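You operate a simulated robot arm through the tools that you are given. There is no shell and no other tool. Be economical: measure what you need, move in short steps, check, and stop when the job is done.

Carry out the task below with a simulated two-armed robot. There is one attempt and no reset: what you move stays moved.

JOB
Put two of the small wax rings from the left half of the wooden bench on the top of the low brown box left of the aisle. Turn the knob 52 to 2. Put the green cone from the yellow tray on the long wooden table on the top of the wooden table. Put the brown cone on the grey-top table. Fetch the black cone from the yellow tray on the long wooden table and stand it on top of the grey steel case. Pick up the long green tube with one hand, pass it to the other hand and put it on the top of the white box by the aisle. Any order will do. Set down upright: green cone, brown cone, black cone.

The check looks at the end state, three seconds after you hand in, the way a careful person would. Anything else that was tipped, shoved, dropped, spilled or broken makes it a failure.

ROBOT AND FRAMES
Two 7-joint arms with two-finger grippers on one trunk, on a base that drives. Base frame: it is fixed to the floor where the robot stands at the start and does not move with it; the origin is under the middle of the robot, x ahead of it, y to its left, z up; the surface under the hand at the start is at about z = 0.88. Lengths are in m, angles in rad, forces in N, time in s.
The left shoulder is at the start at [0.06, 0.123, 0.945], the right one opposite. With the tool pointing down near the work surface each hand reaches from about 0.36 to 0.8 m from the robot's upright axis, wherever it stands, measured 20 degrees to its own side. Places, roughly: black cone (10x10x17 cm) [-8.6, 1.3, 0.9]; brown cone (10x10x17 cm) [-8.7, 1.4, 0.9]; green cone (10x10x17 cm) [-8.6, 1.4, 0.9]; grey steel case (21x15x10 cm) [-7, 0.6, 0.9]; grey-top table [-6.6, 0.7, 0.8]; knob 52 [0.9, -4.5, 1.2]; long green tube (7x7x21 cm) [-4, -0.9, 1.1]; small wax ring (4x4x2 cm) [0.8, 0.6, 0.9]; top of the low brown box left of the aisle [-2.1, 0.2, 0.4]; top of the white box by the aisle [-4.1, -1.4, 0.4]; top of the wooden table [-8.9, -2.7, 0.8]. Payload 1.47 kg a hand.
Tool frame (each hand has its own): the origin (TCP) lies between the finger pads and is the grasp point; the fingertips stand 0.016 m ahead of it; z points along the fingers, y is the line along which they close. Largest opening 0.087 m; the body of the gripper starts 0.055 m behind the TCP.
Orientation is that of the tool frame in the base frame, as a unit quaternion [x, y, z, w]. With the fingers straight down and closing along the base's y, the tool's x points along the base's -x, its y along +y and its z along -z.

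CONTROLS
- The arms move only by the tool step_arm. It takes "left_plan", "right_plan" or both (then of equal length, played together; a hand with none holds still); each is a list of rows, each a list of 3 entries, a list of its own where there are three numbers: the shift along the tool's x, y, z in units of 40 mm (1.0 is 40 mm), then the turn, a rotation vector about the tool's x, y, z in units of 5 degrees (1.0 is 5 degrees), then the gripper command, from -1 (fully open) to 1 (shut), values between in proportion. In form: [[[x, y, z], [ax, ay, az], claw], ...]. A call has 1 to 12 rows; each row shifts and turns the commanded pose from where the row before left it, along the tool's axes as they then stand. A call with a number of a shift or a turn outside -1 to 1 is refused whole. Each row takes 0.2 s and may step no farther than 0.05 m and 0.15 rad from the row before; otherwise, or with a gripper value out of range, the whole call is refused. Where a pose cannot be reached the arm comes as near as it can. A force on the tool above 40 N (or 10 N above the force at the start of the call, whichever is more), or a blocked arm, ends the call early, and 0.2 s more pass. The fingers move at their own pace (about 0.153 m/s each) and stop on an object; they squeeze with about 28 N. The grip force told is the motor's: it shows also when the fingers shut on nothing. Time passes only in rows, and 0.2 s behind the last, so rows that do not move let the fingers close. The reply holds the time, the measured pose of the TCP, the force on the tool along the base axes, the opening and the grip force, in the units named above and with some noise, with the torque about the TCP (base axes, N m) and any sound that the robot's microphone picked up.
- Cameras (640 x 400 px; columns grow to the right, rows downward): "scene" is now at [0.0978, 0.0066, 1.5294]; the picture's right is [0.13, -0.99, 0.00], its down [-0.66, -0.08, -0.75] and it looks along [0.74, 0.09, -0.66] (base axes); focal length 277 px, centre (320, 200). "left" rides on the left gripper at [0.073, -0.012, -0.09] in its tool frame; the picture's right is [0.16, 0.99, 0.00], its down [-0.72, 0.12, -0.68] and it looks along [-0.67, 0.11, 0.73] (tool axes); focal length 247 px, centre (320, 200). "right" rides on the right gripper at [0.073, 0.012, -0.09] in its tool frame; the picture's right is [-0.16, 0.99, 0.00], its down [-0.72, -0.12, -0.68] and it looks along [-0.67, -0.11, 0.73] (tool axes); focal length 247 px, centre (320, 200). There is no depth. A picture from a camera that has moved, and an enlarged one, comes with that camera's place and axes in the base frame and with its lens. The place of the scene camera against the robot may be out by one fixed shift of up to 0.025 m in any direction.
- camera(camera): a new picture of that camera. It takes no simulated time.
- slide_trunk(by): slides the trunk up (or, below 0, down) by that many m; the arms and the scene camera ride with it, the base frame stays. It gives what a move gives, with no picture.
- base_move(legs): drives the robot by 1 to 6 legs, each [ahead, left, turn to the left] in m, m and rad, along the robot's own axes; the way and the turn of a leg run together, so that a leg with both is an arc; at most 1.5 m and 3.142 rad a leg. The arms and the cameras ride along, it lands a little off, and it stops where it bumps. It gives what a move gives.
- pan_tilt(pan, tilt): turns the head with the scene camera to pan (to the left, within 2.094 rad either way) and tilt (down, from -0.506 to 1.204), counted from straight ahead of the robot. It gives what a move gives.
- zoom(camera, box): a new picture of the part [left, top, right, bottom] of that camera's present view, enlarged. It takes no simulated time.
- close_job(): hands the job in; it is judged then, once.

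Go step by step. Nothing tells you exact positions but the pictures and the camera data: compare them with the known pose of the tool, close in by small moves and look again before you grip or let go. The budget is 207 turns and 194 pictures, counting those below and the enlarged ones. Unless the task says otherwise, let go and move clear before handing in.

The tools are called after ">>>" by a JSON object that holds its "method" and its "body". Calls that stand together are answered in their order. step_arm: Moves the arms, as the interface text tells. Its arguments: {"type":"object","properties":{"left_plan":{"type":"array","items":{"type":"array"}},"right_plan":{"type":"array","items":{"type":"array"}}},"required":[]} The other tools are called the same way: slide_trunk (by) slides the trunk up or down; base_move (legs) drives the base; pan_tilt (pan, tilt) turns the head that bears the scene camera; camera (camera) takes a picture; zoom (camera, box) takes an enlarged picture of a part of a camera's view; close_job () hands the job in.

At the start:

```text
clock: 0.0
left_tool_pos: [0.4518, 0.3029, 1.1468]
left_ee_rot: [0.0, 1.0, 0.001, 0.0]
left_contact_force: [-0.4, 0.8, -0.6]
left_wrist_torque: [-0.02, 0.0, 0.03]
left_finger_gap: 0.0867
left_grasp_force: 0.1
right_tool_pos: [0.5021, -0.1535, 1.0803]
right_ee_rot: [0.0, 1.0, 0.0, 0.0]
right_contact_force: [0.0, -0.4, 0.0]
right_wrist_torque: [0.0, 0.0, -0.02]
right_finger_gap: 0.0871
right_grasp_force: 0.0
trunk travel left (down, up): [-0.1, 0.13]
robot x, y, heading: [0.0037, 0.0011, -0.003]
head pan, tilt: [0.126, 0.726]
```

scene: 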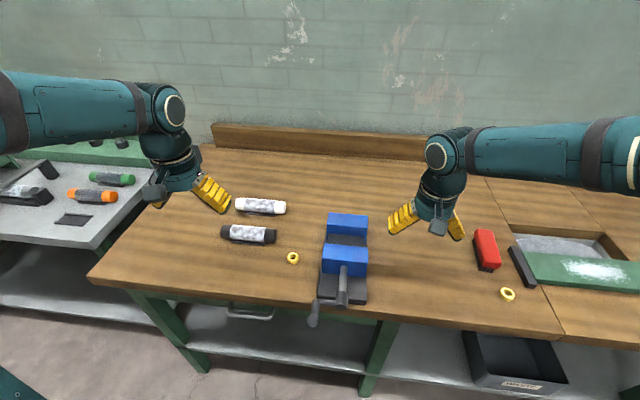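
right: 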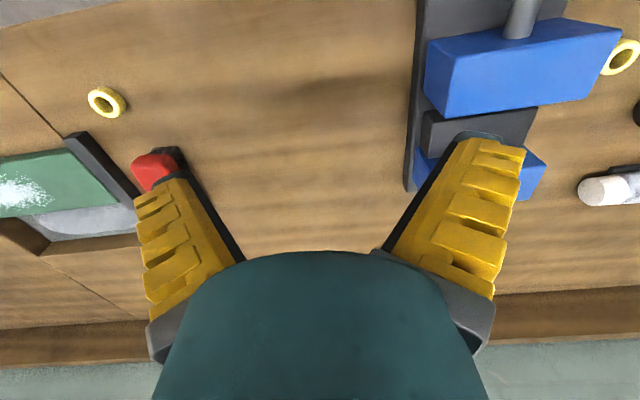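
left: 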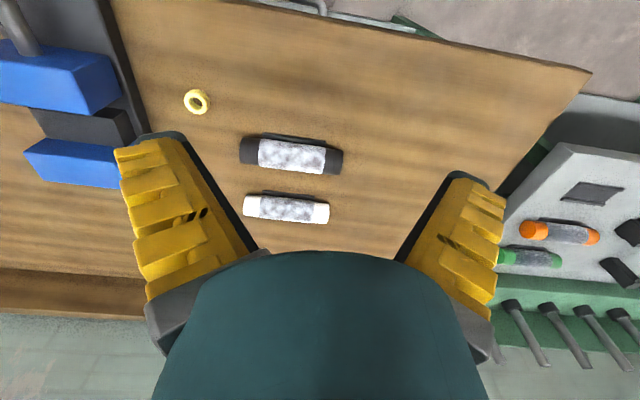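

The bench shows one ring near (0.56, 0.14) and one on the right at about (0.52, -0.42). Another may be hidden behind the left hand, so I'll look around.

>>> {"method": "pan_tilt", "body": {"pan": 0.7, "tilt": 0.6}}

>>> {"method": "camera", "body": {"camera": "scene"}}

>>> {"method": "pan_tilt", "body": {"pan": -0.7, "tilt": 0.6}}

>>> {"method": "camera", "body": {"camera": "scene"}}

```text
clock: 1.0
left_tool_pos: [0.452, 0.3034, 1.1476]
left_ee_rot: [0.0, 1.0, 0.0, 0.001]
left_contact_force: [0.3, 0.0, -0.1]
left_wrist_torque: [0.0, 0.02, 0.0]
left_finger_gap: 0.0868
left_grasp_force: 0.0
right_tool_pos: [0.503, -0.1541, 1.0798]
right_ee_rot: [0.0, 1.0, -0.001, 0.0]
right_contact_force: [0.1, 0.0, 0.5]
right_wrist_torque: [-0.02, 0.01, 0.01]
right_finger_gap: 0.0872
right_grasp_force: 0.0
trunk travel left (down, up): [-0.1, 0.13]
robot x, y, heading: [0.002, -0.0014, -0.005]
head pan, tilt: [0.7, 0.6]
```

```text
190 pictures are left
camera scene: at [0.0822, 0.053, 1.5402], right [0.64, -0.77, 0.0], down [-0.43, -0.36, -0.82], along [0.63, 0.53, -0.57], focal length 277 px, centre (320, 200)
```

scene: 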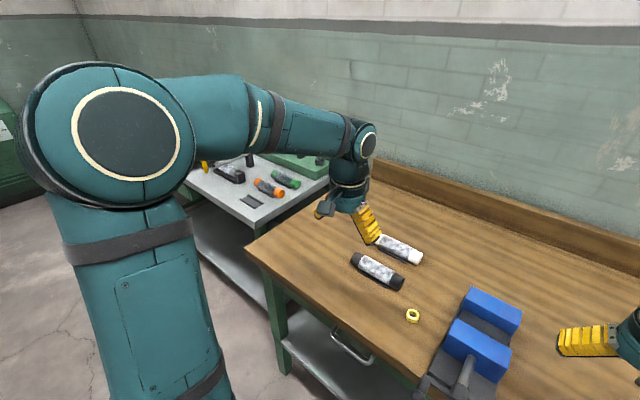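

```text
clock: 2.5
left_tool_pos: [0.4522, 0.3034, 1.147]
left_ee_rot: [0.0, 1.0, 0.0, 0.0]
left_contact_force: [-0.9, 0.6, 0.1]
left_wrist_torque: [0.02, -0.01, -0.02]
left_finger_gap: 0.0871
left_grasp_force: 0.1
right_tool_pos: [0.5018, -0.1535, 1.0786]
right_ee_rot: [0.0, 1.0, 0.0, 0.0]
right_contact_force: [0.0, 0.6, -0.1]
right_wrist_torque: [-0.02, 0.02, -0.01]
right_finger_gap: 0.087
right_grasp_force: 0.0
trunk travel left (down, up): [-0.1, 0.13]
robot x, y, heading: [0.0012, 0.0001, -0.001]
head pan, tilt: [-0.7, 0.6]
```

```text
189 pictures are left
camera scene: at [0.0822, -0.0608, 1.5402], right [-0.64, -0.77, 0.0], down [-0.43, 0.36, -0.83], along [0.63, -0.53, -0.56], focal length 277 px, centre (320, 200)
```

scene: 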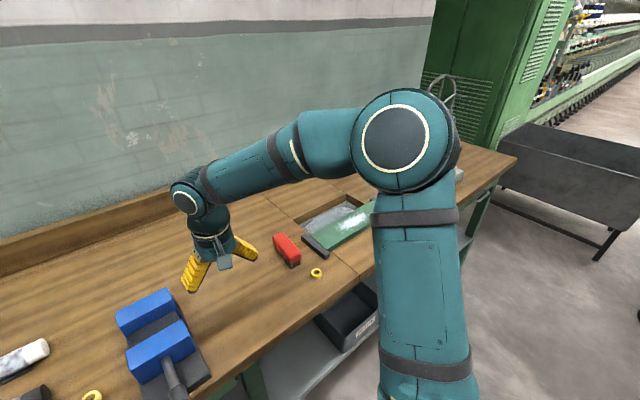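

>>> {"method": "step_arm", "body": {"left_plan": [[[-0.45, -0.68, 0.5], [0, 0, 0], -1], [[-0.45, -0.68, 0.5], [0, 0, 0], -1], [[-0.45, -0.68, 0.5], [0, 0, 0], -1], [[-0.45, -0.68, 0.5], [0, 0, 0], -1], [[-0.45, -0.68, 0.5], [0, 0, 0], -1], [[-0.45, -0.68, 0.5], [0, 0, 0], -1]]}}

>>> {"method": "pan_tilt", "body": {"pan": 0.45, "tilt": 0.7}}

>>> {"method": "camera", "body": {"camera": "scene"}}

>>> {"method": "camera", "body": {"camera": "left"}}

```text
clock: 3.9
left_tool_pos: [0.5607, 0.1379, 1.0292]
left_ee_rot: [-0.001, 1.0, 0.0, 0.0]
left_contact_force: [0.1, -0.5, -0.3]
left_wrist_torque: [0.0, 0.02, -0.01]
left_finger_gap: 0.0868
left_grasp_force: 0.2
right_tool_pos: [0.5033, -0.1546, 1.079]
right_ee_rot: [-0.001, 1.0, 0.0, 0.0]
right_contact_force: [0.3, 0.0, -0.3]
right_wrist_torque: [0.02, 0.04, -0.02]
right_finger_gap: 0.0868
right_grasp_force: 0.0
trunk travel left (down, up): [-0.1, 0.13]
robot x, y, heading: [-0.0006, 0.0023, 0.007]
head pan, tilt: [-0.7, 0.6]
```

```text
clock: 5.3
left_tool_pos: [0.5593, 0.1372, 1.0303]
left_ee_rot: [0.0, 1.0, 0.0, 0.0]
left_contact_force: [0.6, -0.2, 0.1]
left_wrist_torque: [-0.01, -0.01, 0.01]
left_finger_gap: 0.0869
left_grasp_force: 0.1
right_tool_pos: [0.5019, -0.1541, 1.079]
right_ee_rot: [0.0, 1.0, -0.001, 0.0]
right_contact_force: [0.9, 0.9, 0.3]
right_wrist_torque: [0.02, 0.01, -0.05]
right_finger_gap: 0.0868
right_grasp_force: 0.0
trunk travel left (down, up): [-0.1, 0.13]
robot x, y, heading: [0.0005, -0.0019, -0.003]
head pan, tilt: [0.45, 0.7]
```

```text
188 pictures are left
camera scene: at [0.0911, 0.033, 1.5316], right [0.43, -0.9, 0.0], down [-0.58, -0.28, -0.77], along [0.69, 0.33, -0.64], focal length 277 px, centre (320, 200)
```

scene: 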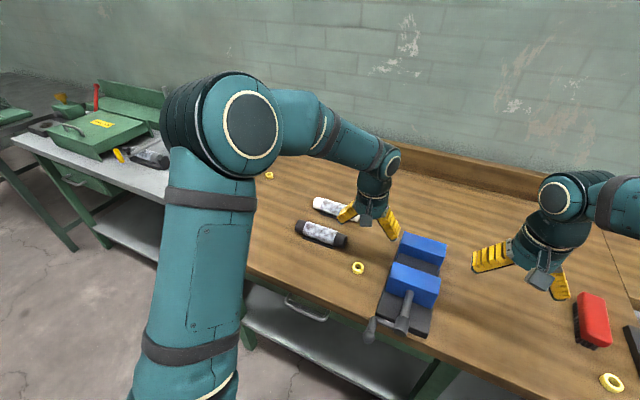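

```text
187 pictures are left
camera left: at [0.487, 0.1265, 1.1187], right [-0.16, 0.99, 0.0], down [0.72, 0.12, 0.68], along [0.67, 0.11, -0.73], focal length 247 px, centre (320, 200)
```

left: 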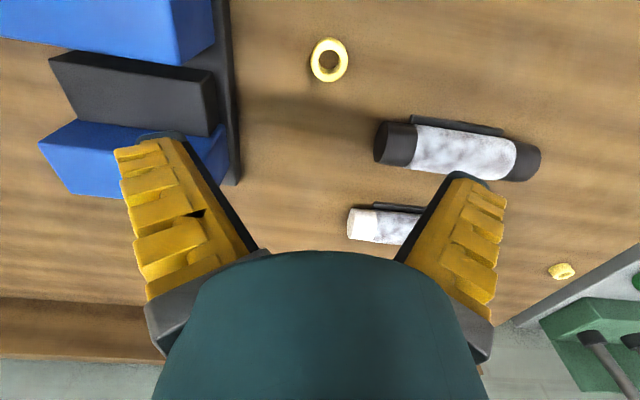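

I see the third ring at about (0.8, 0.6), so I'll take that one and the near ring A at (0.54, 0.142), both clearly on the left half. I'm lowering toward A with a narrowed gripper.

>>> {"method": "step_arm", "body": {"left_plan": [[[0.18, 0.04, 0.8], [0, 0, 0], -0.5], [[0.18, 0.04, 0.8], [0, 0, 0], -0.5], [[0.18, 0.04, 0.8], [0, 0, 0], -0.5]]}}

>>> {"method": "camera", "body": {"camera": "left"}}

```text
clock: 6.1
left_tool_pos: [0.5382, 0.1427, 0.9329]
left_ee_rot: [0.0, 1.0, 0.001, 0.0]
left_contact_force: [0.8, -0.6, 0.2]
left_wrist_torque: [-0.01, 0.03, 0.0]
left_finger_gap: 0.0692
left_grasp_force: 3.1
right_tool_pos: [0.502, -0.1541, 1.079]
right_ee_rot: [0.0, 1.0, 0.0, 0.001]
right_contact_force: [0.0, 0.3, 0.2]
right_wrist_torque: [0.04, 0.01, 0.03]
right_finger_gap: 0.087
right_grasp_force: 0.0
trunk travel left (down, up): [-0.1, 0.13]
robot x, y, heading: [0.0014, 0.0008, 0.005]
head pan, tilt: [0.45, 0.7]
```

```text
186 pictures are left
camera left: at [0.4646, 0.1316, 1.0212], right [-0.16, 0.99, 0.0], down [0.72, 0.12, 0.68], along [0.67, 0.11, -0.73], focal length 247 px, centre (320, 200)
```

left: 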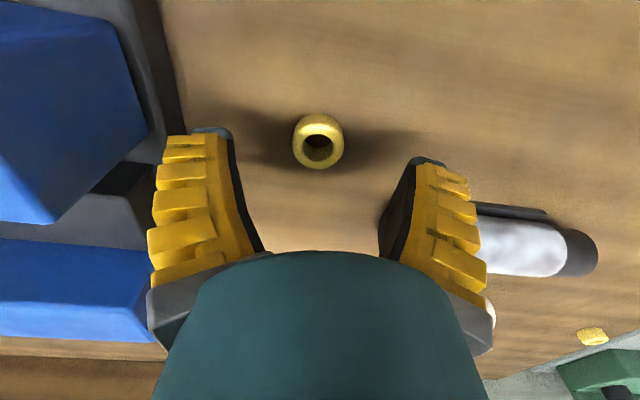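

The ring is centred between the fingers. I'll lower and close gently.

>>> {"method": "step_arm", "body": {"left_plan": [[[0, 0.02, 0.4], [0, 0, 0], -0.5], [[0, 0, 0.42], [0, 0, 0], -0.5], [[0, 0, 0], [0, 0, 0], 0.3], [[0, 0, 0], [0, 0, 0], 0.3]]}}

>>> {"method": "camera", "body": {"camera": "left"}}

```text
clock: 7.1
left_tool_pos: [0.5377, 0.1453, 0.8968]
left_ee_rot: [0.0, 1.0, 0.0, 0.0]
left_contact_force: [-0.8, 0.7, -0.2]
left_wrist_torque: [-0.03, 0.01, -0.02]
left_finger_gap: 0.0364
left_grasp_force: 4.4
right_tool_pos: [0.5026, -0.1537, 1.0805]
right_ee_rot: [0.0, 1.0, -0.001, -0.001]
right_contact_force: [0.1, -0.4, -1.1]
right_wrist_torque: [0.01, 0.0, -0.05]
right_finger_gap: 0.087
right_grasp_force: 0.0
trunk travel left (down, up): [-0.1, 0.13]
robot x, y, heading: [0.0023, -0.0003, 0.003]
head pan, tilt: [0.45, 0.7]
```

```text
185 pictures are left
camera left: at [0.4652, 0.1341, 0.9875], right [-0.16, 0.99, 0.0], down [0.72, 0.12, 0.68], along [0.67, 0.11, -0.73], focal length 247 px, centre (320, 200)
```

left: 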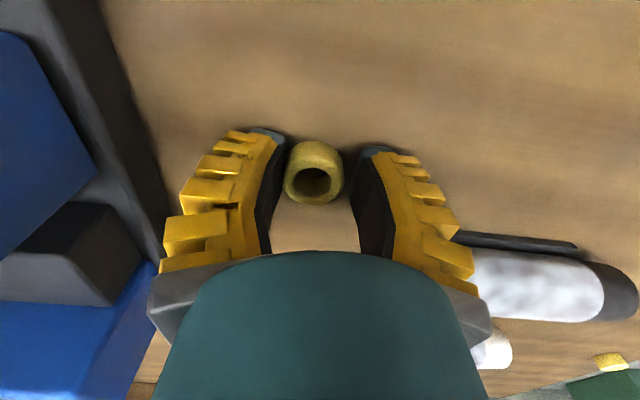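

>>> {"method": "step_arm", "body": {"left_plan": [[[0, 0, 0], [0, 0, 0], 0.5], [[0, 0, -0.8], [0, 0, 0], 0.5], [[0, 0, -1], [0, 0, 0], 0.5], [[0, 0, -1], [0, 0, 0], 0.5]]}}

>>> {"method": "camera", "body": {"camera": "left"}}

```text
clock: 8.1
left_tool_pos: [0.5381, 0.1467, 1.0107]
left_ee_rot: [0.0, 1.0, 0.0, 0.0]
left_contact_force: [-0.3, 0.1, -0.3]
left_wrist_torque: [0.0, -0.01, 0.02]
left_finger_gap: 0.0279
left_grasp_force: 4.3
right_tool_pos: [0.5021, -0.1533, 1.0797]
right_ee_rot: [-0.001, 1.0, 0.0, 0.0]
right_contact_force: [0.2, 0.7, -0.3]
right_wrist_torque: [0.0, -0.01, 0.04]
right_finger_gap: 0.0869
right_grasp_force: 0.1
trunk travel left (down, up): [-0.1, 0.13]
robot x, y, heading: [0.0016, 0.0019, 0.004]
head pan, tilt: [0.45, 0.7]
```

```text
184 pictures are left
camera left: at [0.4644, 0.1352, 1.0997], right [-0.16, 0.99, 0.0], down [0.72, 0.12, 0.68], along [0.67, 0.11, -0.73], focal length 247 px, centre (320, 200)
```

left: 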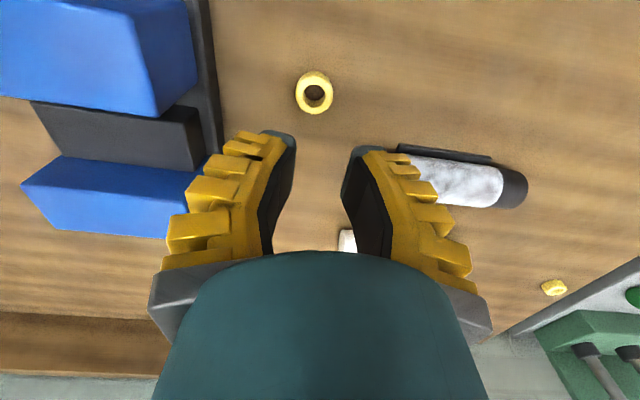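

The ring is only about 3 cm wide, and the fingers had not reached it yet. I'm going down again and shutting fully.

>>> {"method": "step_arm", "body": {"left_plan": [[[0, -0.08, 0.9], [0, 0, 0], -0.4], [[0, 0, 0.95], [0, 0, 0], -0.4], [[0, 0, 0.98], [0, 0, 0], -0.4], [[0, 0, 0], [0, 0, 0], 0.5], [[0, 0, 0], [0, 0, 0], 1], [[0, 0, 0], [0, 0, 0], 1], [[0, 0, -0.8], [0, 0, 0], 1], [[0, 0, -1], [0, 0, 0], 1], [[0, 0, -1], [0, 0, 0], 1]]}}

>>> {"method": "camera", "body": {"camera": "left"}}

```text
clock: 10.1
left_tool_pos: [0.5368, 0.1414, 1.0095]
left_ee_rot: [0.001, 1.0, 0.0, 0.0]
left_contact_force: [0.0, 0.1, -0.4]
left_wrist_torque: [0.01, 0.0, -0.02]
left_finger_gap: 0.0
left_grasp_force: 27.6
right_tool_pos: [0.5012, -0.1542, 1.0799]
right_ee_rot: [0.0, 1.0, 0.001, 0.0]
right_contact_force: [-0.5, 0.0, -0.5]
right_wrist_torque: [0.0, 0.02, -0.04]
right_finger_gap: 0.0872
right_grasp_force: 0.0
trunk travel left (down, up): [-0.1, 0.13]
robot x, y, heading: [0.0025, 0.001, -0.002]
head pan, tilt: [0.45, 0.7]
```

```text
183 pictures are left
camera left: at [0.4634, 0.1301, 1.0987], right [-0.16, 0.99, 0.0], down [0.72, 0.12, 0.68], along [0.67, 0.11, -0.73], focal length 247 px, centre (320, 200)
```

left: 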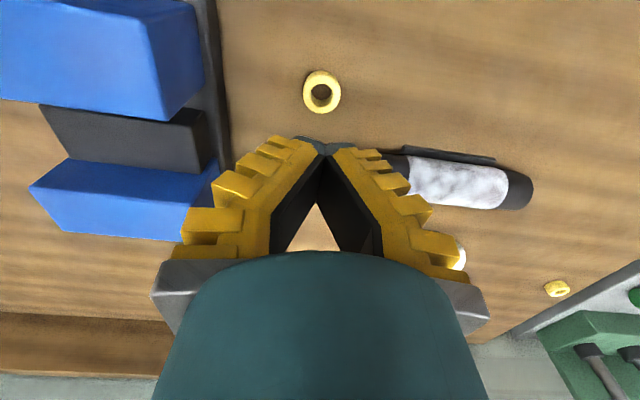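

The fingers shut above the ring, so the bench must be lower than I assumed. I'm going down further in small steps and watching the force.

>>> {"method": "step_arm", "body": {"left_plan": [[[-0.03, 0.02, 0.9], [0, 0, 0], -0.3], [[0, 0, 0.95], [0, 0, 0], -0.3], [[0, 0, 0.95], [0, 0, 0], -0.3], [[0, 0, 0.2], [0, 0, 0], -0.3], [[0, 0, 0.15], [0, 0, 0], -0.3]]}}

>>> {"method": "camera", "body": {"camera": "left"}}

```text
clock: 11.2
left_tool_pos: [0.5404, 0.142, 0.8931]
left_ee_rot: [0.0, 1.0, -0.001, 0.004]
left_contact_force: [-14.9, 1.9, 19.8]
left_wrist_torque: [0.32, 0.32, 0.22]
left_finger_gap: 0.065
left_grasp_force: 4.6
right_tool_pos: [0.5002, -0.1527, 1.0795]
right_ee_rot: [-0.001, 1.0, -0.001, 0.001]
right_contact_force: [0.0, 0.3, 0.0]
right_wrist_torque: [-0.03, 0.01, 0.01]
right_finger_gap: 0.087
right_grasp_force: 0.0
trunk travel left (down, up): [-0.1, 0.13]
robot x, y, heading: [0.001, 0.0002, 0.006]
head pan, tilt: [0.45, 0.7]
stopped in row 5 (left hand): the force on the tool passed its limit at 44 N (the readings are from after the stop); the commanded pose is now the measured one
```

```text
182 pictures are left
camera left: at [0.4663, 0.1304, 0.9818], right [-0.16, 0.99, 0.0], down [0.72, 0.12, 0.69], along [0.68, 0.11, -0.73], focal length 247 px, centre (320, 200)
```

left: 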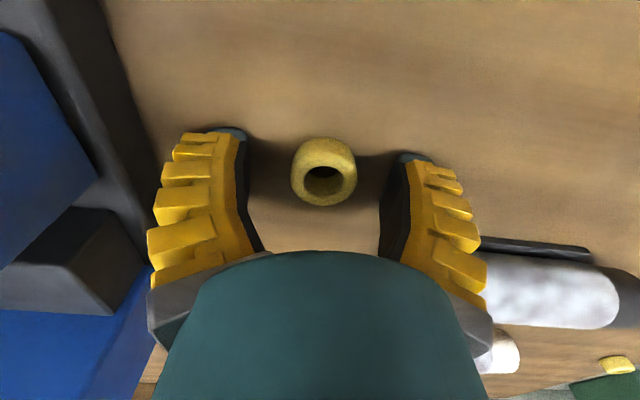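

The bench is at about z 0.877, so my height was right. I'll close here without lifting and check the gap.

>>> {"method": "step_arm", "body": {"left_plan": [[[0, 0, -0.08], [0, 0, 0], -0.3], [[0, 0, 0], [0, 0, 0], 0.6], [[0, 0, 0], [0, 0, 0], 1], [[0, 0, 0], [0, 0, 0], 1], [[0, 0, 0], [0, 0, 0], 1]]}}

>>> {"method": "camera", "body": {"camera": "left"}}

```text
clock: 12.0
left_tool_pos: [0.5455, 0.1473, 0.8972]
left_ee_rot: [-0.003, 1.0, 0.001, 0.008]
left_contact_force: [-1.8, 4.3, 10.0]
left_wrist_torque: [0.33, 0.12, -0.01]
left_finger_gap: 0.0184
left_grasp_force: 27.2
right_tool_pos: [0.5028, -0.1537, 1.0807]
right_ee_rot: [0.0, 1.0, 0.0, 0.0]
right_contact_force: [-0.7, -0.3, 0.1]
right_wrist_torque: [0.02, -0.03, 0.0]
right_finger_gap: 0.0872
right_grasp_force: 0.0
trunk travel left (down, up): [-0.1, 0.13]
robot x, y, heading: [-0.0048, 0.0022, 0.006]
head pan, tilt: [0.45, 0.7]
stopped in row 3 (left hand): the force on the tool passed its limit at 49 N (the readings are from after the stop); the commanded pose is now the measured one
```

```text
181 pictures are left
camera left: at [0.4704, 0.1357, 0.9849], right [-0.16, 0.99, 0.0], down [0.71, 0.12, 0.69], along [0.68, 0.11, -0.72], focal length 247 px, centre (320, 200)
```

left: 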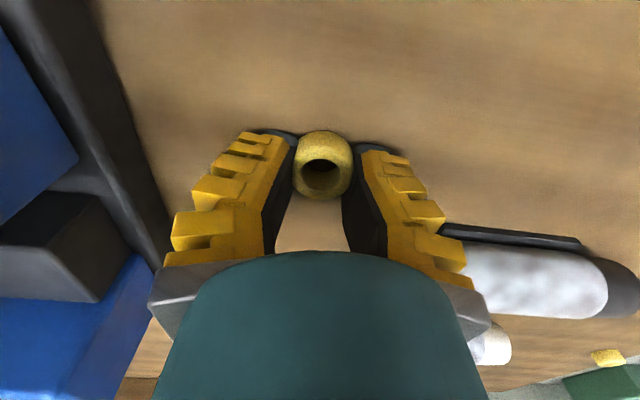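

>>> {"method": "zoom", "body": {"camera": "scene", "box": [300, 200, 440, 300]}}

```text
4.00 times, centred on (370, 250) of scene
camera zoom: at [0.0904, 0.033, 1.5315], right [0.44, -0.9, 0.0], down [-0.58, -0.28, -0.77], along [0.69, 0.33, -0.64], focal length 1106 px, centre (120, 0)
```

zoom: 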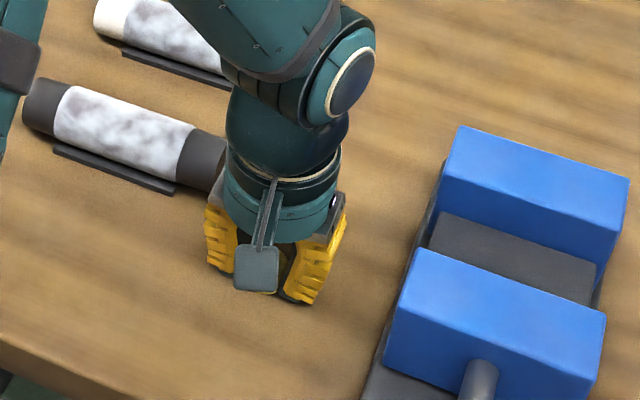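

I'll lift slowly and check whether the ring comes up.

>>> {"method": "step_arm", "body": {"left_plan": [[[0, 0, 0], [0, 0, 0], 1], [[0, 0, -0.25], [0, 0, 0], 1], [[0, 0, -0.5], [0, 0, 0], 1]]}}

>>> {"method": "camera", "body": {"camera": "left"}}

```text
clock: 12.8
left_tool_pos: [0.5453, 0.1457, 0.9256]
left_ee_rot: [-0.003, 1.0, 0.0, 0.006]
left_contact_force: [0.4, -0.1, -0.5]
left_wrist_torque: [-0.02, 0.03, 0.03]
left_finger_gap: 0.0163
left_grasp_force: 27.5
right_tool_pos: [0.5011, -0.1533, 1.08]
right_ee_rot: [-0.001, 1.0, 0.0, 0.0]
right_contact_force: [-0.9, 0.0, 0.0]
right_wrist_torque: [-0.01, 0.04, 0.0]
right_finger_gap: 0.0872
right_grasp_force: 0.0
trunk travel left (down, up): [-0.1, 0.13]
robot x, y, heading: [-0.0036, 0.0024, 0.003]
head pan, tilt: [0.45, 0.7]
```

```text
179 pictures are left
camera left: at [0.4705, 0.1352, 1.0144], right [-0.16, 0.99, 0.0], down [0.71, 0.12, 0.69], along [0.68, 0.11, -0.72], focal length 247 px, centre (320, 200)
```

left: 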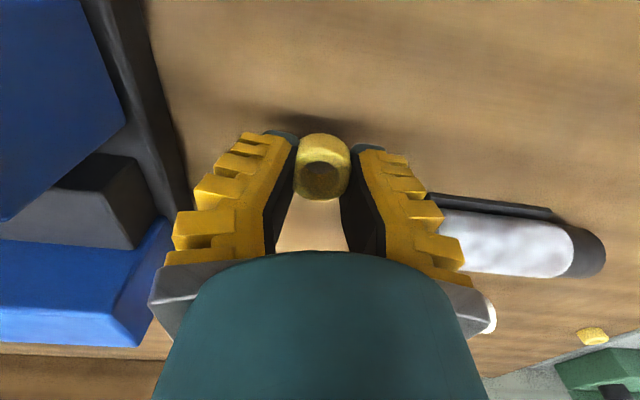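

Ring A is gripped and lifted. Next I'll raise the left hand and shift the robot left so the right hand can take the ring at (0.79, 0.60).

>>> {"method": "step_arm", "body": {"left_plan": [[[0.4, 0, -1], [0, 0, 0], 1], [[0.4, 0, -1], [0, 0, 0], 1], [[0.4, 0, -1], [0, 0, 0], 1], [[0.4, 0, -1], [0, 0, 0], 1], [[0, 0, 0], [0, 0, 0], 1]]}}

>>> {"method": "base_move", "body": {"legs": [[0, 0.83, 0]]}}

>>> {"method": "camera", "body": {"camera": "left"}}

>>> {"method": "camera", "body": {"camera": "right"}}

>>> {"method": "pan_tilt", "body": {"pan": 0, "tilt": 0.8}}

>>> {"method": "camera", "body": {"camera": "scene"}}

```text
clock: 14.0
left_tool_pos: [0.4768, 0.1474, 1.0858]
left_ee_rot: [-0.003, 1.0, 0.002, 0.006]
left_contact_force: [-0.1, 0.5, 0.0]
left_wrist_torque: [0.01, 0.02, 0.01]
left_finger_gap: 0.016
left_grasp_force: 28.2
right_tool_pos: [0.5024, -0.1525, 1.0797]
right_ee_rot: [-0.001, 1.0, 0.001, 0.0]
right_contact_force: [0.3, 1.4, -0.2]
right_wrist_torque: [-0.01, -0.01, 0.01]
right_finger_gap: 0.0868
right_grasp_force: 0.1
trunk travel left (down, up): [-0.1, 0.13]
robot x, y, heading: [0.0008, -0.0019, 0.002]
head pan, tilt: [0.45, 0.7]
```

```text
clock: 21.8
left_tool_pos: [0.471, 0.9909, 1.0858]
left_ee_rot: [-0.006, 1.0, 0.001, 0.006]
left_contact_force: [0.0, 0.1, -0.2]
left_wrist_torque: [-0.01, 0.0, 0.0]
left_finger_gap: 0.0147
left_grasp_force: 28.2
right_tool_pos: [0.4995, 0.6908, 1.0793]
right_ee_rot: [-0.004, 1.0, 0.0, 0.0]
right_contact_force: [-0.4, 0.6, 0.0]
right_wrist_torque: [-0.01, 0.01, -0.02]
right_finger_gap: 0.0873
right_grasp_force: 0.1
trunk travel left (down, up): [-0.1, 0.13]
robot x, y, heading: [-0.0038, 0.8393, 0.008]
head pan, tilt: [0.45, 0.7]
```

```text
178 pictures are left
camera left: at [0.3972, 0.9789, 1.174], right [-0.17, 0.99, 0.0], down [0.71, 0.12, 0.69], along [0.68, 0.12, -0.72], focal length 247 px, centre (320, 200)
```

left: 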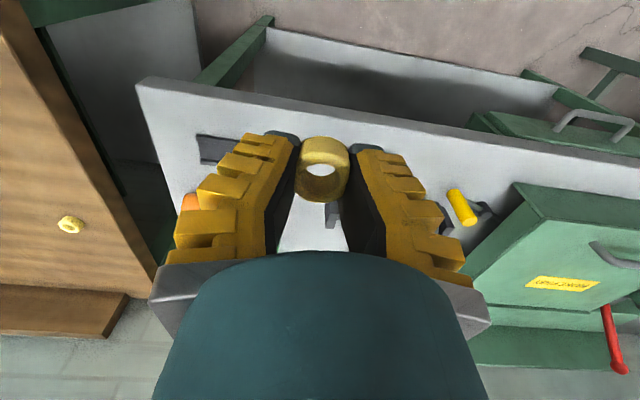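

```text
177 pictures are left
camera right: at [0.4281, 0.7041, 1.1686], right [0.15, 0.99, 0.0], down [0.72, -0.11, 0.68], along [0.67, -0.1, -0.73], focal length 247 px, centre (320, 200)
```

right: 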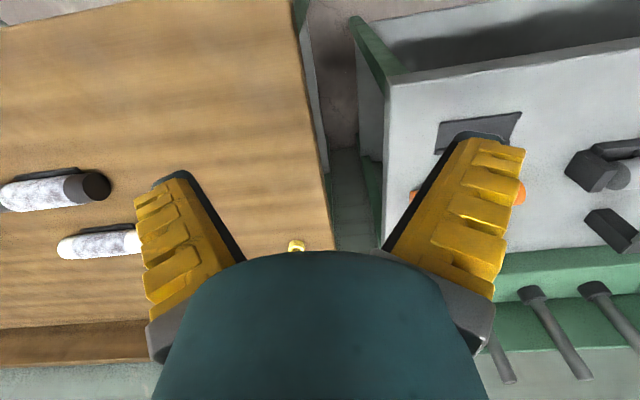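

```text
clock: 22.6
left_tool_pos: [0.4722, 0.9918, 1.0862]
left_ee_rot: [-0.006, 1.0, 0.002, 0.006]
left_contact_force: [0.1, 0.6, 0.4]
left_wrist_torque: [0.02, 0.02, -0.01]
left_finger_gap: 0.0145
left_grasp_force: 27.8
right_tool_pos: [0.5005, 0.6915, 1.0786]
right_ee_rot: [-0.003, 1.0, 0.0, 0.0]
right_contact_force: [0.8, -1.1, -0.2]
right_wrist_torque: [-0.01, 0.01, 0.02]
right_finger_gap: 0.0871
right_grasp_force: 0.1
trunk travel left (down, up): [-0.1, 0.13]
robot x, y, heading: [-0.004, 0.8454, 0.008]
head pan, tilt: [0.0, 0.799]
```

```text
176 pictures are left
camera scene: at [0.0917, 0.8391, 1.5234], right [0.01, -1.0, 0.0], down [-0.72, -0.01, -0.7], along [0.7, 0.01, -0.72], focal length 277 px, centre (320, 200)
```

scene: 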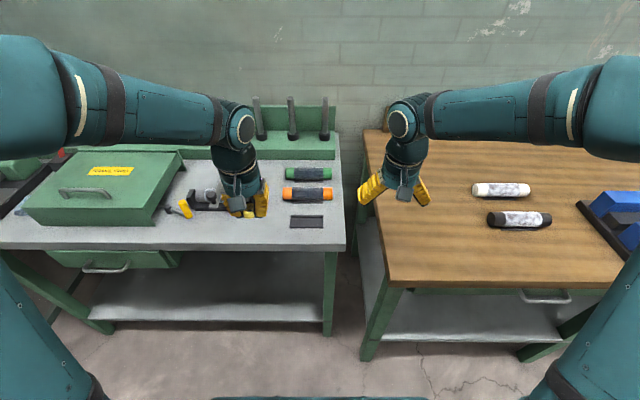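

>>> {"method": "base_move", "body": {"legs": [[0.07, 0.0, 0]]}}

>>> {"method": "step_arm", "body": {"left_plan": [[[0, 0, 0], [0, 0, 0], 0.8], [[0, 0, 0], [0, 0, 0], 0.8], [[0, 0, 0], [0, 0, 0], 0.8], [[0, 0, 0], [0, 0, 0], 0.8], [[0, 0, 0], [0, 0, 0], 0.8]], "right_plan": [[[-1, -0.4, 0.5], [0, 0, 0], -0.6], [[-1, -0.4, 0.5], [0, 0, 0], -0.6], [[-1, -0.4, 0.5], [0, 0, 0], -0.6], [[-1, -0.4, 0.5], [0, 0, 0], -0.6], [[-0.8, -0.4, 0.5], [0, 0, 0], -0.6]]}}

>>> {"method": "camera", "body": {"camera": "right"}}

```text
clock: 23.7
left_tool_pos: [0.5423, 0.9903, 1.085]
left_ee_rot: [-0.005, 1.0, 0.0, 0.006]
left_contact_force: [0.1, -0.1, -0.3]
left_wrist_torque: [-0.02, 0.03, 0.01]
left_finger_gap: 0.0143
left_grasp_force: 28.0
right_tool_pos: [0.5706, 0.6924, 1.0796]
right_ee_rot: [-0.004, 1.0, 0.0, -0.001]
right_contact_force: [0.0, -0.3, 0.3]
right_wrist_torque: [-0.01, 0.04, -0.03]
right_finger_gap: 0.0872
right_grasp_force: 0.0
trunk travel left (down, up): [-0.1, 0.13]
robot x, y, heading: [0.0668, 0.842, 0.009]
head pan, tilt: [0.0, 0.799]
```

```text
clock: 24.9
left_tool_pos: [0.541, 0.9907, 1.0842]
left_ee_rot: [-0.005, 1.0, 0.001, 0.005]
left_contact_force: [0.5, 0.3, -0.4]
left_wrist_torque: [0.0, 0.0, -0.02]
left_finger_gap: 0.0145
left_grasp_force: 27.8
right_tool_pos: [0.7634, 0.6109, 0.9771]
right_ee_rot: [-0.004, 1.0, 0.0, -0.001]
right_contact_force: [-0.1, 0.6, -0.3]
right_wrist_torque: [0.02, -0.02, 0.01]
right_finger_gap: 0.073
right_grasp_force: 2.6
trunk travel left (down, up): [-0.1, 0.13]
robot x, y, heading: [0.0676, 0.8457, 0.004]
head pan, tilt: [0.0, 0.799]
```

```text
175 pictures are left
camera right: at [0.6922, 0.6232, 1.0661], right [0.15, 0.99, 0.0], down [0.73, -0.11, 0.68], along [0.67, -0.1, -0.73], focal length 247 px, centre (320, 200)
```

right: 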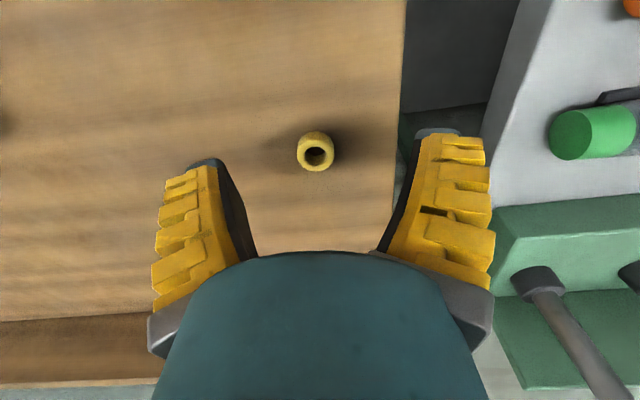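

>>> {"method": "step_arm", "body": {"right_plan": [[[-0.5, -0.09, 0.6], [0, 0, 0], -0.4], [[-0.5, -0.09, 0.6], [0, 0, 0], -0.3], [[0, 0, 0.5], [0, 0, 0], -0.3], [[0, 0, 0.34], [0, 0, 0], -0.3], [[0, 0, 0], [0, 0, 0], -0.3]]}}

>>> {"method": "camera", "body": {"camera": "right"}}

```text
clock: 26.1
left_tool_pos: [0.5404, 0.9906, 1.0865]
left_ee_rot: [-0.005, 1.0, 0.001, 0.007]
left_contact_force: [0.8, -0.8, -0.5]
left_wrist_torque: [0.04, -0.01, 0.02]
left_finger_gap: 0.0145
left_grasp_force: 28.3
right_tool_pos: [0.8014, 0.607, 0.898]
right_ee_rot: [-0.003, 1.0, -0.001, 0.0]
right_contact_force: [0.2, -1.5, 0.4]
right_wrist_torque: [-0.04, 0.01, 0.01]
right_finger_gap: 0.0616
right_grasp_force: 3.9
trunk travel left (down, up): [-0.1, 0.13]
robot x, y, heading: [0.0676, 0.8424, 0.01]
head pan, tilt: [0.0, 0.799]
```

```text
174 pictures are left
camera right: at [0.7301, 0.6192, 0.986], right [0.15, 0.99, 0.0], down [0.72, -0.11, 0.68], along [0.67, -0.1, -0.73], focal length 247 px, centre (320, 200)
```

right: 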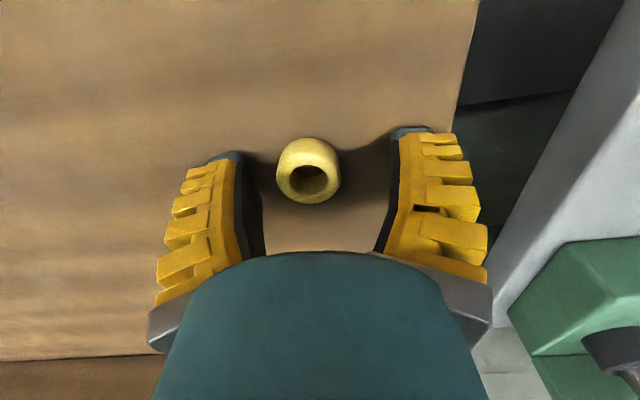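

>>> {"method": "step_arm", "body": {"right_plan": [[[-0.05, -0.1, 0.08], [0, 0, 0], -0.3], [[0, 0, 0], [0, 0, 0], 0.2], [[0, 0, 0], [0, 0, 0], 0.4], [[0, 0, 0], [0, 0, 0], 0.6], [[0, 0, 0], [0, 0, 0], 0.8]]}}

>>> {"method": "camera", "body": {"camera": "right"}}

```text
clock: 27.3
left_tool_pos: [0.5391, 0.9921, 1.0858]
left_ee_rot: [-0.005, 1.0, 0.001, 0.007]
left_contact_force: [-0.2, 0.2, 0.1]
left_wrist_torque: [0.03, 0.0, 0.01]
left_finger_gap: 0.0145
left_grasp_force: 28.3
right_tool_pos: [0.8035, 0.604, 0.8957]
right_ee_rot: [-0.004, 1.0, 0.0, 0.001]
right_contact_force: [1.5, 3.8, 12.3]
right_wrist_torque: [0.14, 0.05, -0.01]
right_finger_gap: 0.0182
right_grasp_force: 27.3
trunk travel left (down, up): [-0.1, 0.13]
robot x, y, heading: [0.0649, 0.8431, 0.007]
head pan, tilt: [0.0, 0.799]
```

```text
173 pictures are left
camera right: at [0.7313, 0.6159, 0.985], right [0.15, 0.99, 0.0], down [0.72, -0.11, 0.68], along [0.67, -0.1, -0.73], focal length 247 px, centre (320, 200)
```

right: 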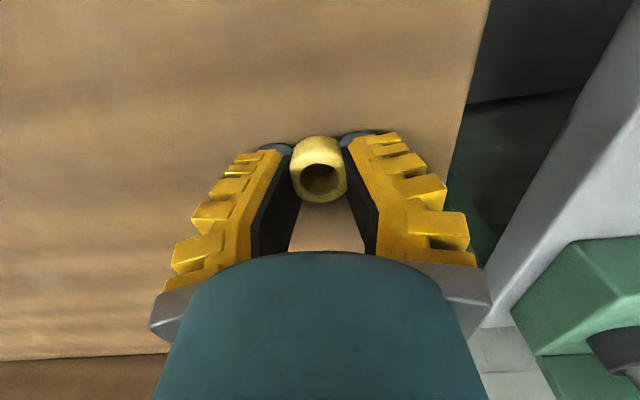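

Same grip state as with ring A. I'm lifting slowly, then pulling the hand back.

>>> {"method": "step_arm", "body": {"right_plan": [[[0, 0, -0.2], [0, 0, 0], 0.9], [[0, 0, -0.6], [0, 0, 0], 0.9], [[0, 0, -1], [0, 0, 0], 0.9], [[0, 0, -1], [0, 0, 0], 0.9], [[0.4, 0, -1], [0, 0, 0], 0.9], [[1, -0.2, -0.5], [0, 0, 0], 0.9], [[1, -0.2, 0], [0, 0, 0], 0.9], [[1, -0.2, 0], [0, 0, 0], 0.9], [[1, -0.2, 0], [0, 0, 0], 0.9], [[1, 0, 0], [0, 0, 0], 0.9]]}}

>>> {"method": "camera", "body": {"camera": "right"}}

>>> {"method": "camera", "body": {"camera": "left"}}

```text
clock: 29.5
left_tool_pos: [0.54, 0.9907, 1.086]
left_ee_rot: [-0.006, 1.0, 0.001, 0.007]
left_contact_force: [0.1, 0.3, 0.5]
left_wrist_torque: [0.0, -0.05, -0.01]
left_finger_gap: 0.0145
left_grasp_force: 27.7
right_tool_pos: [0.5857, 0.5695, 1.066]
right_ee_rot: [-0.005, 1.0, 0.0, 0.001]
right_contact_force: [0.1, -0.2, 0.4]
right_wrist_torque: [-0.02, -0.02, 0.02]
right_finger_gap: 0.0165
right_grasp_force: 27.6
trunk travel left (down, up): [-0.1, 0.13]
robot x, y, heading: [0.0642, 0.8447, 0.008]
head pan, tilt: [0.0, 0.799]
```

```text
172 pictures are left
camera right: at [0.5139, 0.5815, 1.1546], right [0.15, 0.99, 0.0], down [0.72, -0.11, 0.68], along [0.67, -0.1, -0.73], focal length 247 px, centre (320, 200)
```

right: 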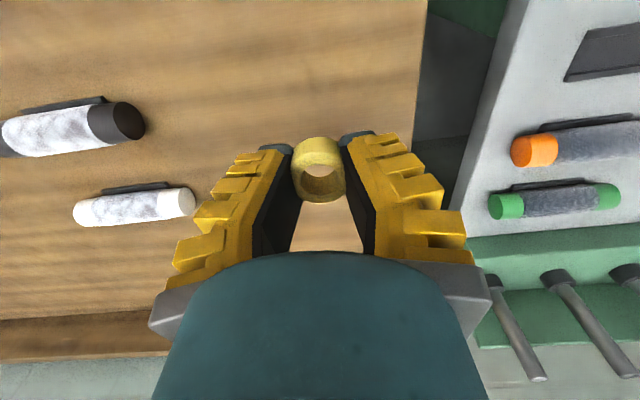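

```text
171 pictures are left
camera left: at [0.4653, 0.9792, 1.1744], right [-0.17, 0.99, 0.0], down [0.71, 0.12, 0.69], along [0.68, 0.12, -0.72], focal length 247 px, centre (320, 200)
```

left: 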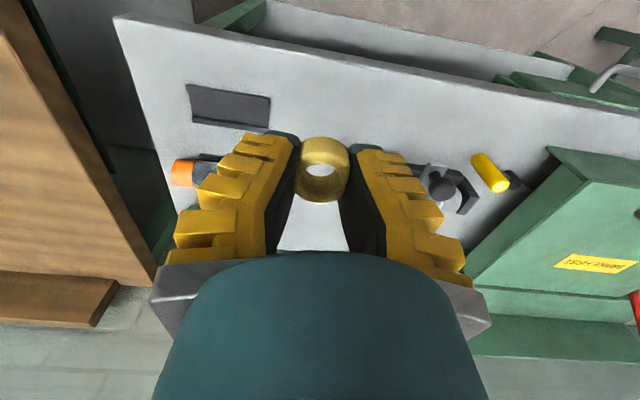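

Both rings are held. I'm backing away, turning round and looking at the hall.

>>> {"method": "base_move", "body": {"legs": [[-0.75, 0, 0]]}}

>>> {"method": "pan_tilt", "body": {"pan": 2.0, "tilt": 0.35}}

>>> {"method": "camera", "body": {"camera": "scene"}}

>>> {"method": "pan_tilt", "body": {"pan": -2.0, "tilt": 0.35}}

>>> {"method": "camera", "body": {"camera": "scene"}}

```text
clock: 33.5
left_tool_pos: [-0.2066, 0.9864, 1.0848]
left_ee_rot: [-0.003, 1.0, 0.001, 0.007]
left_contact_force: [0.1, -0.2, -0.2]
left_wrist_torque: [0.01, -0.01, 0.0]
left_finger_gap: 0.0149
left_grasp_force: 28.3
right_tool_pos: [-0.1613, 0.5634, 1.0651]
right_ee_rot: [0.0, 1.0, 0.0, 0.0]
right_contact_force: [0.0, -0.2, -0.4]
right_wrist_torque: [0.01, 0.0, 0.01]
right_finger_gap: 0.0158
right_grasp_force: 28.2
trunk travel left (down, up): [-0.1, 0.13]
robot x, y, heading: [-0.6808, 0.8389, -0.0]
head pan, tilt: [0.0, 0.799]
```

```text
clock: 35.5
left_tool_pos: [-0.206, 0.9852, 1.085]
left_ee_rot: [-0.003, 1.0, 0.0, 0.007]
left_contact_force: [0.4, 0.0, -0.5]
left_wrist_torque: [0.01, -0.01, 0.01]
left_finger_gap: 0.0149
left_grasp_force: 27.9
right_tool_pos: [-0.1629, 0.5625, 1.065]
right_ee_rot: [-0.001, 1.0, 0.001, 0.0]
right_contact_force: [0.2, 1.0, 0.2]
right_wrist_torque: [-0.04, -0.03, 0.0]
right_finger_gap: 0.0156
right_grasp_force: 27.7
trunk travel left (down, up): [-0.1, 0.13]
robot x, y, heading: [-0.6834, 0.8397, 0.002]
head pan, tilt: [2.0, 0.351]
```

```text
170 pictures are left
camera scene: at [-0.7062, 0.9207, 1.563], right [0.91, 0.42, 0.0], down [0.14, -0.31, -0.94], along [-0.39, 0.85, -0.34], focal length 277 px, centre (320, 200)
```

scene: 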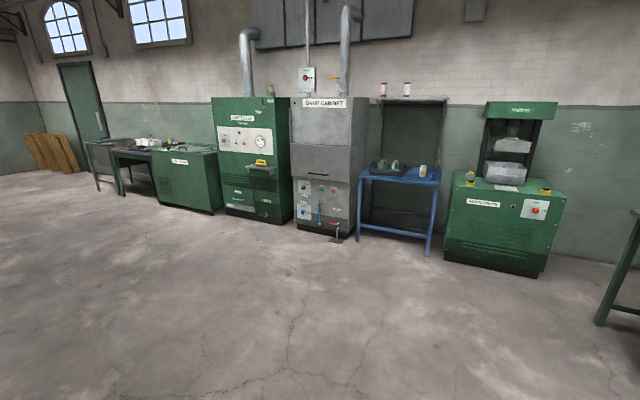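

```text
clock: 38.7
left_tool_pos: [-0.2059, 0.9847, 1.0859]
left_ee_rot: [-0.002, 1.0, 0.002, 0.007]
left_contact_force: [0.1, -0.4, -0.8]
left_wrist_torque: [0.0, 0.0, -0.01]
left_finger_gap: 0.0148
left_grasp_force: 27.7
right_tool_pos: [-0.1627, 0.5639, 1.0647]
right_ee_rot: [-0.002, 1.0, -0.001, 0.0]
right_contact_force: [0.2, 0.0, 0.1]
right_wrist_torque: [0.0, 0.02, 0.01]
right_finger_gap: 0.0155
right_grasp_force: 27.9
trunk travel left (down, up): [-0.1, 0.13]
robot x, y, heading: [-0.6841, 0.8422, -0.005]
head pan, tilt: [-2.0, 0.351]
```

```text
169 pictures are left
camera scene: at [-0.7061, 0.7513, 1.563], right [-0.91, 0.42, 0.0], down [0.14, 0.31, -0.94], along [-0.39, -0.85, -0.34], focal length 277 px, centre (320, 200)
```

scene: 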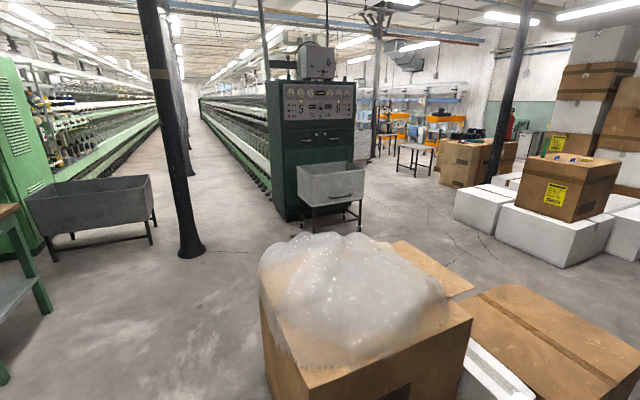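

The low brown box is at about (-2.1, 0.25), next to the open box with bubble wrap. I'll turn to face -y and drive along to stand in front of it.

>>> {"method": "base_move", "body": {"legs": [[0, 0, -1.571], [-0.15, -1.42, 0]]}}

>>> {"method": "pan_tilt", "body": {"pan": 0, "tilt": 0.8}}

>>> {"method": "camera", "body": {"camera": "scene"}}

```text
clock: 55.5
left_tool_pos: [-1.9878, 0.5043, 1.0859]
left_ee_rot: [0.699, 0.715, -0.004, 0.006]
left_contact_force: [-0.5, -1.0, 0.1]
left_wrist_torque: [0.0, -0.01, -0.01]
left_finger_gap: 0.0148
left_grasp_force: 28.1
right_tool_pos: [-2.4098, 0.4526, 1.0645]
right_ee_rot: [0.701, 0.713, 0.0, 0.0]
right_contact_force: [0.0, 0.1, 0.1]
right_wrist_torque: [0.02, -0.01, -0.02]
right_finger_gap: 0.0148
right_grasp_force: 27.9
trunk travel left (down, up): [-0.1, 0.13]
robot x, y, heading: [-2.1416, 0.9792, -1.553]
head pan, tilt: [-2.0, 0.351]
```

```text
clock: 57.4
left_tool_pos: [-1.9868, 0.5031, 1.0842]
left_ee_rot: [0.699, 0.715, -0.004, 0.005]
left_contact_force: [-0.4, -0.4, 0.2]
left_wrist_torque: [-0.01, 0.01, 0.01]
left_finger_gap: 0.0148
left_grasp_force: 28.1
right_tool_pos: [-2.4071, 0.4525, 1.0651]
right_ee_rot: [0.701, 0.713, 0.0, 0.0]
right_contact_force: [0.1, -0.8, -0.6]
right_wrist_torque: [0.0, 0.01, -0.02]
right_finger_gap: 0.015
right_grasp_force: 28.1
trunk travel left (down, up): [-0.1, 0.13]
robot x, y, heading: [-2.1425, 0.9783, -1.548]
head pan, tilt: [0.0, 0.799]
```

```text
168 pictures are left
camera scene: at [-2.1354, 0.8822, 1.5233], right [-1.0, -0.02, 0.0], down [-0.01, 0.72, -0.7], along [0.01, -0.7, -0.72], focal length 277 px, centre (320, 200)
```

scene: 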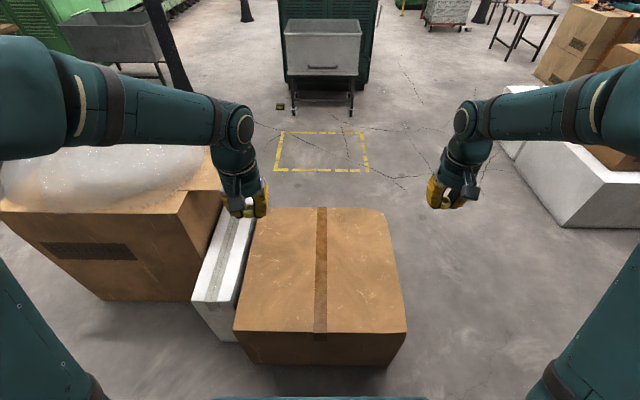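

The box top spans about x -2.46 to -1.81 and y -0.15 to 0.50. I'm lowering the trunk and bringing both hands down over it.

>>> {"method": "slide_trunk", "body": {"by": -0.1}}

>>> {"method": "step_arm", "body": {"left_plan": [[[-0.5, 0, 1], [0, 0, 0], 0.9], [[-0.5, 0, 1], [0, 0, 0], 0.9], [[-0.5, 0, 1], [0, 0, 0], 0.9], [[-0.5, 0, 1], [0, 0, 0], 0.9], [[-0.5, 0, 1], [0, 0, 0], 0.9], [[-0.5, 0, 1], [0, 0, 0], 0.9], [[-0.5, 0, 1], [0, 0, 0], 0.9], [[-0.5, 0, 1], [0, 0, 0], 0.9], [[-0.5, 0, 1], [0, 0, 0], 0.9], [[-0.5, 0, 1], [0, 0, 0], 0.9], [[0, 0, 1], [0, 0, 0], 0.9]], "right_plan": [[[-0.4, 0.25, 1], [0, 0, 0], 0.9], [[-0.4, 0.25, 1], [0, 0, 0], 0.9], [[-0.4, 0.25, 1], [0, 0, 0], 0.9], [[-0.4, 0.25, 1], [0, 0, 0], 0.9], [[-0.4, 0.25, 1], [0, 0, 0], 0.9], [[-0.4, 0.25, 1], [0, 0, 0], 0.9], [[-0.4, 0.25, 1], [0, 0, 0], 0.9], [[-0.4, 0.25, 1], [0, 0, 0], 0.9], [[-0.4, 0.25, 1], [0, 0, 0], 0.9], [[-0.4, 0.25, 1], [0, 0, 0], 0.9], [[0, 0, 0.6], [0, 0, 0], 0.9]]}}

>>> {"method": "camera", "body": {"camera": "left"}}

>>> {"method": "camera", "body": {"camera": "right"}}

>>> {"method": "camera", "body": {"camera": "scene"}}

```text
clock: 58.7
left_tool_pos: [-1.9882, 0.5034, 0.9855]
left_ee_rot: [0.7, 0.714, -0.005, 0.006]
left_contact_force: [0.0, 0.7, -0.7]
left_wrist_torque: [-0.02, 0.03, -0.03]
left_finger_gap: 0.0148
left_grasp_force: 28.9
right_tool_pos: [-2.4083, 0.4523, 0.9658]
right_ee_rot: [0.701, 0.713, 0.0, -0.001]
right_contact_force: [-0.5, -0.2, 0.0]
right_wrist_torque: [-0.01, 0.0, 0.02]
right_finger_gap: 0.0151
right_grasp_force: 28.5
trunk travel left (down, up): [0.0, 0.23]
robot x, y, heading: [-2.1427, 0.9757, -1.554]
head pan, tilt: [0.0, 0.799]
```

```text
clock: 61.1
left_tool_pos: [-1.9824, 0.295, 0.5494]
left_ee_rot: [0.699, 0.715, -0.004, 0.006]
left_contact_force: [-0.1, 0.5, 0.6]
left_wrist_torque: [-0.01, 0.02, 0.01]
left_finger_gap: 0.0149
left_grasp_force: 28.0
right_tool_pos: [-2.3073, 0.2929, 0.5395]
right_ee_rot: [0.701, 0.713, 0.0, -0.001]
right_contact_force: [-0.6, 0.0, -0.5]
right_wrist_torque: [0.06, -0.03, -0.03]
right_finger_gap: 0.0152
right_grasp_force: 27.8
trunk travel left (down, up): [0.0, 0.23]
robot x, y, heading: [-2.1417, 0.9777, -1.554]
head pan, tilt: [0.0, 0.799]
```

```text
167 pictures are left
camera left: at [-1.9956, 0.3693, 0.6374], right [0.98, 0.18, 0.0], down [0.13, -0.71, 0.69], along [0.12, -0.68, -0.72], focal length 247 px, centre (320, 200)
```

left: 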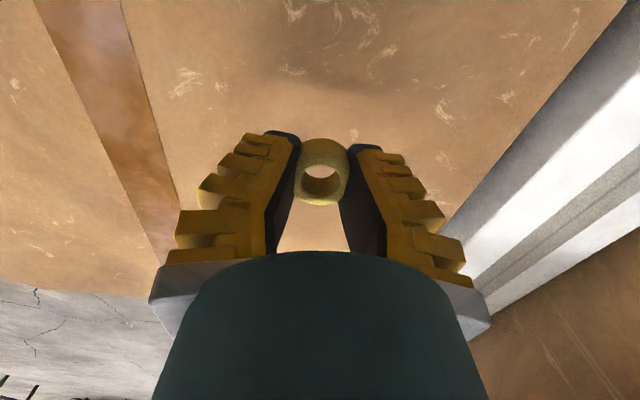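

```text
166 pictures are left
camera right: at [-2.2959, 0.3668, 0.629], right [0.99, -0.14, 0.0], down [-0.1, -0.73, 0.68], along [-0.1, -0.67, -0.73], focal length 247 px, centre (320, 200)
```

right: 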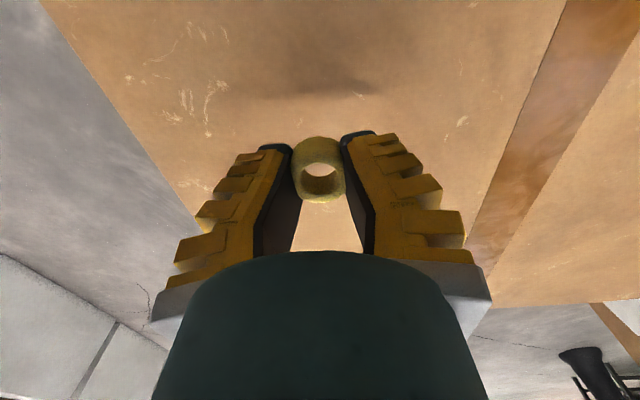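

```text
165 pictures are left
camera scene: at [-2.1353, 0.8817, 1.4233], right [-1.0, -0.02, 0.0], down [-0.01, 0.72, -0.7], along [0.01, -0.7, -0.72], focal length 277 px, centre (320, 200)
```

scene: 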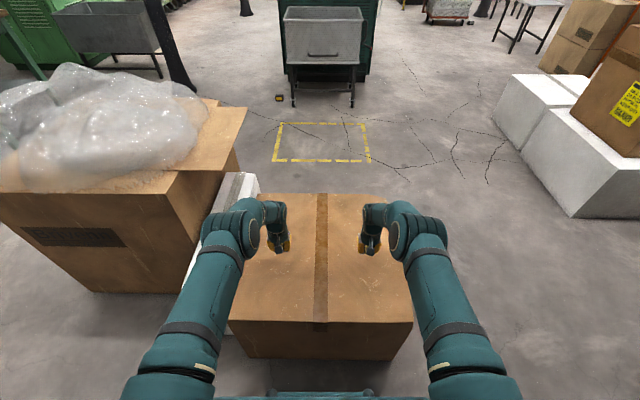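

>>> {"method": "step_arm", "body": {"left_plan": [[[0, 0, 0.7], [0, 0, 0], 0.9], [[0, 0, 0.6], [0, 0, 0], 0.9]], "right_plan": [[[0, 0, 0.6], [0, 0, 0], 0.9], [[0, 0, 0.5], [0, 0, 0], 0.9]]}}

>>> {"method": "camera", "body": {"camera": "left"}}

```text
clock: 61.7
left_tool_pos: [-1.9822, 0.2967, 0.4971]
left_ee_rot: [0.699, 0.715, -0.004, 0.006]
left_contact_force: [0.6, -0.3, -0.6]
left_wrist_torque: [0.0, -0.01, -0.01]
left_finger_gap: 0.0149
left_grasp_force: 28.4
right_tool_pos: [-2.3066, 0.2933, 0.4971]
right_ee_rot: [0.701, 0.713, 0.001, 0.0]
right_contact_force: [-0.2, -0.6, -0.4]
right_wrist_torque: [0.0, 0.03, 0.03]
right_finger_gap: 0.0155
right_grasp_force: 27.8
trunk travel left (down, up): [0.0, 0.23]
robot x, y, heading: [-2.1416, 0.9756, -1.555]
head pan, tilt: [0.0, 0.799]
```

```text
164 pictures are left
camera left: at [-1.9959, 0.371, 0.5854], right [0.98, 0.18, 0.0], down [0.13, -0.71, 0.69], along [0.12, -0.68, -0.72], focal length 247 px, centre (320, 200)
```

left: 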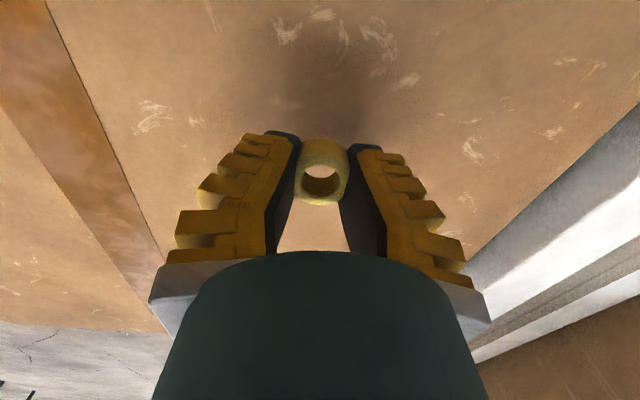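

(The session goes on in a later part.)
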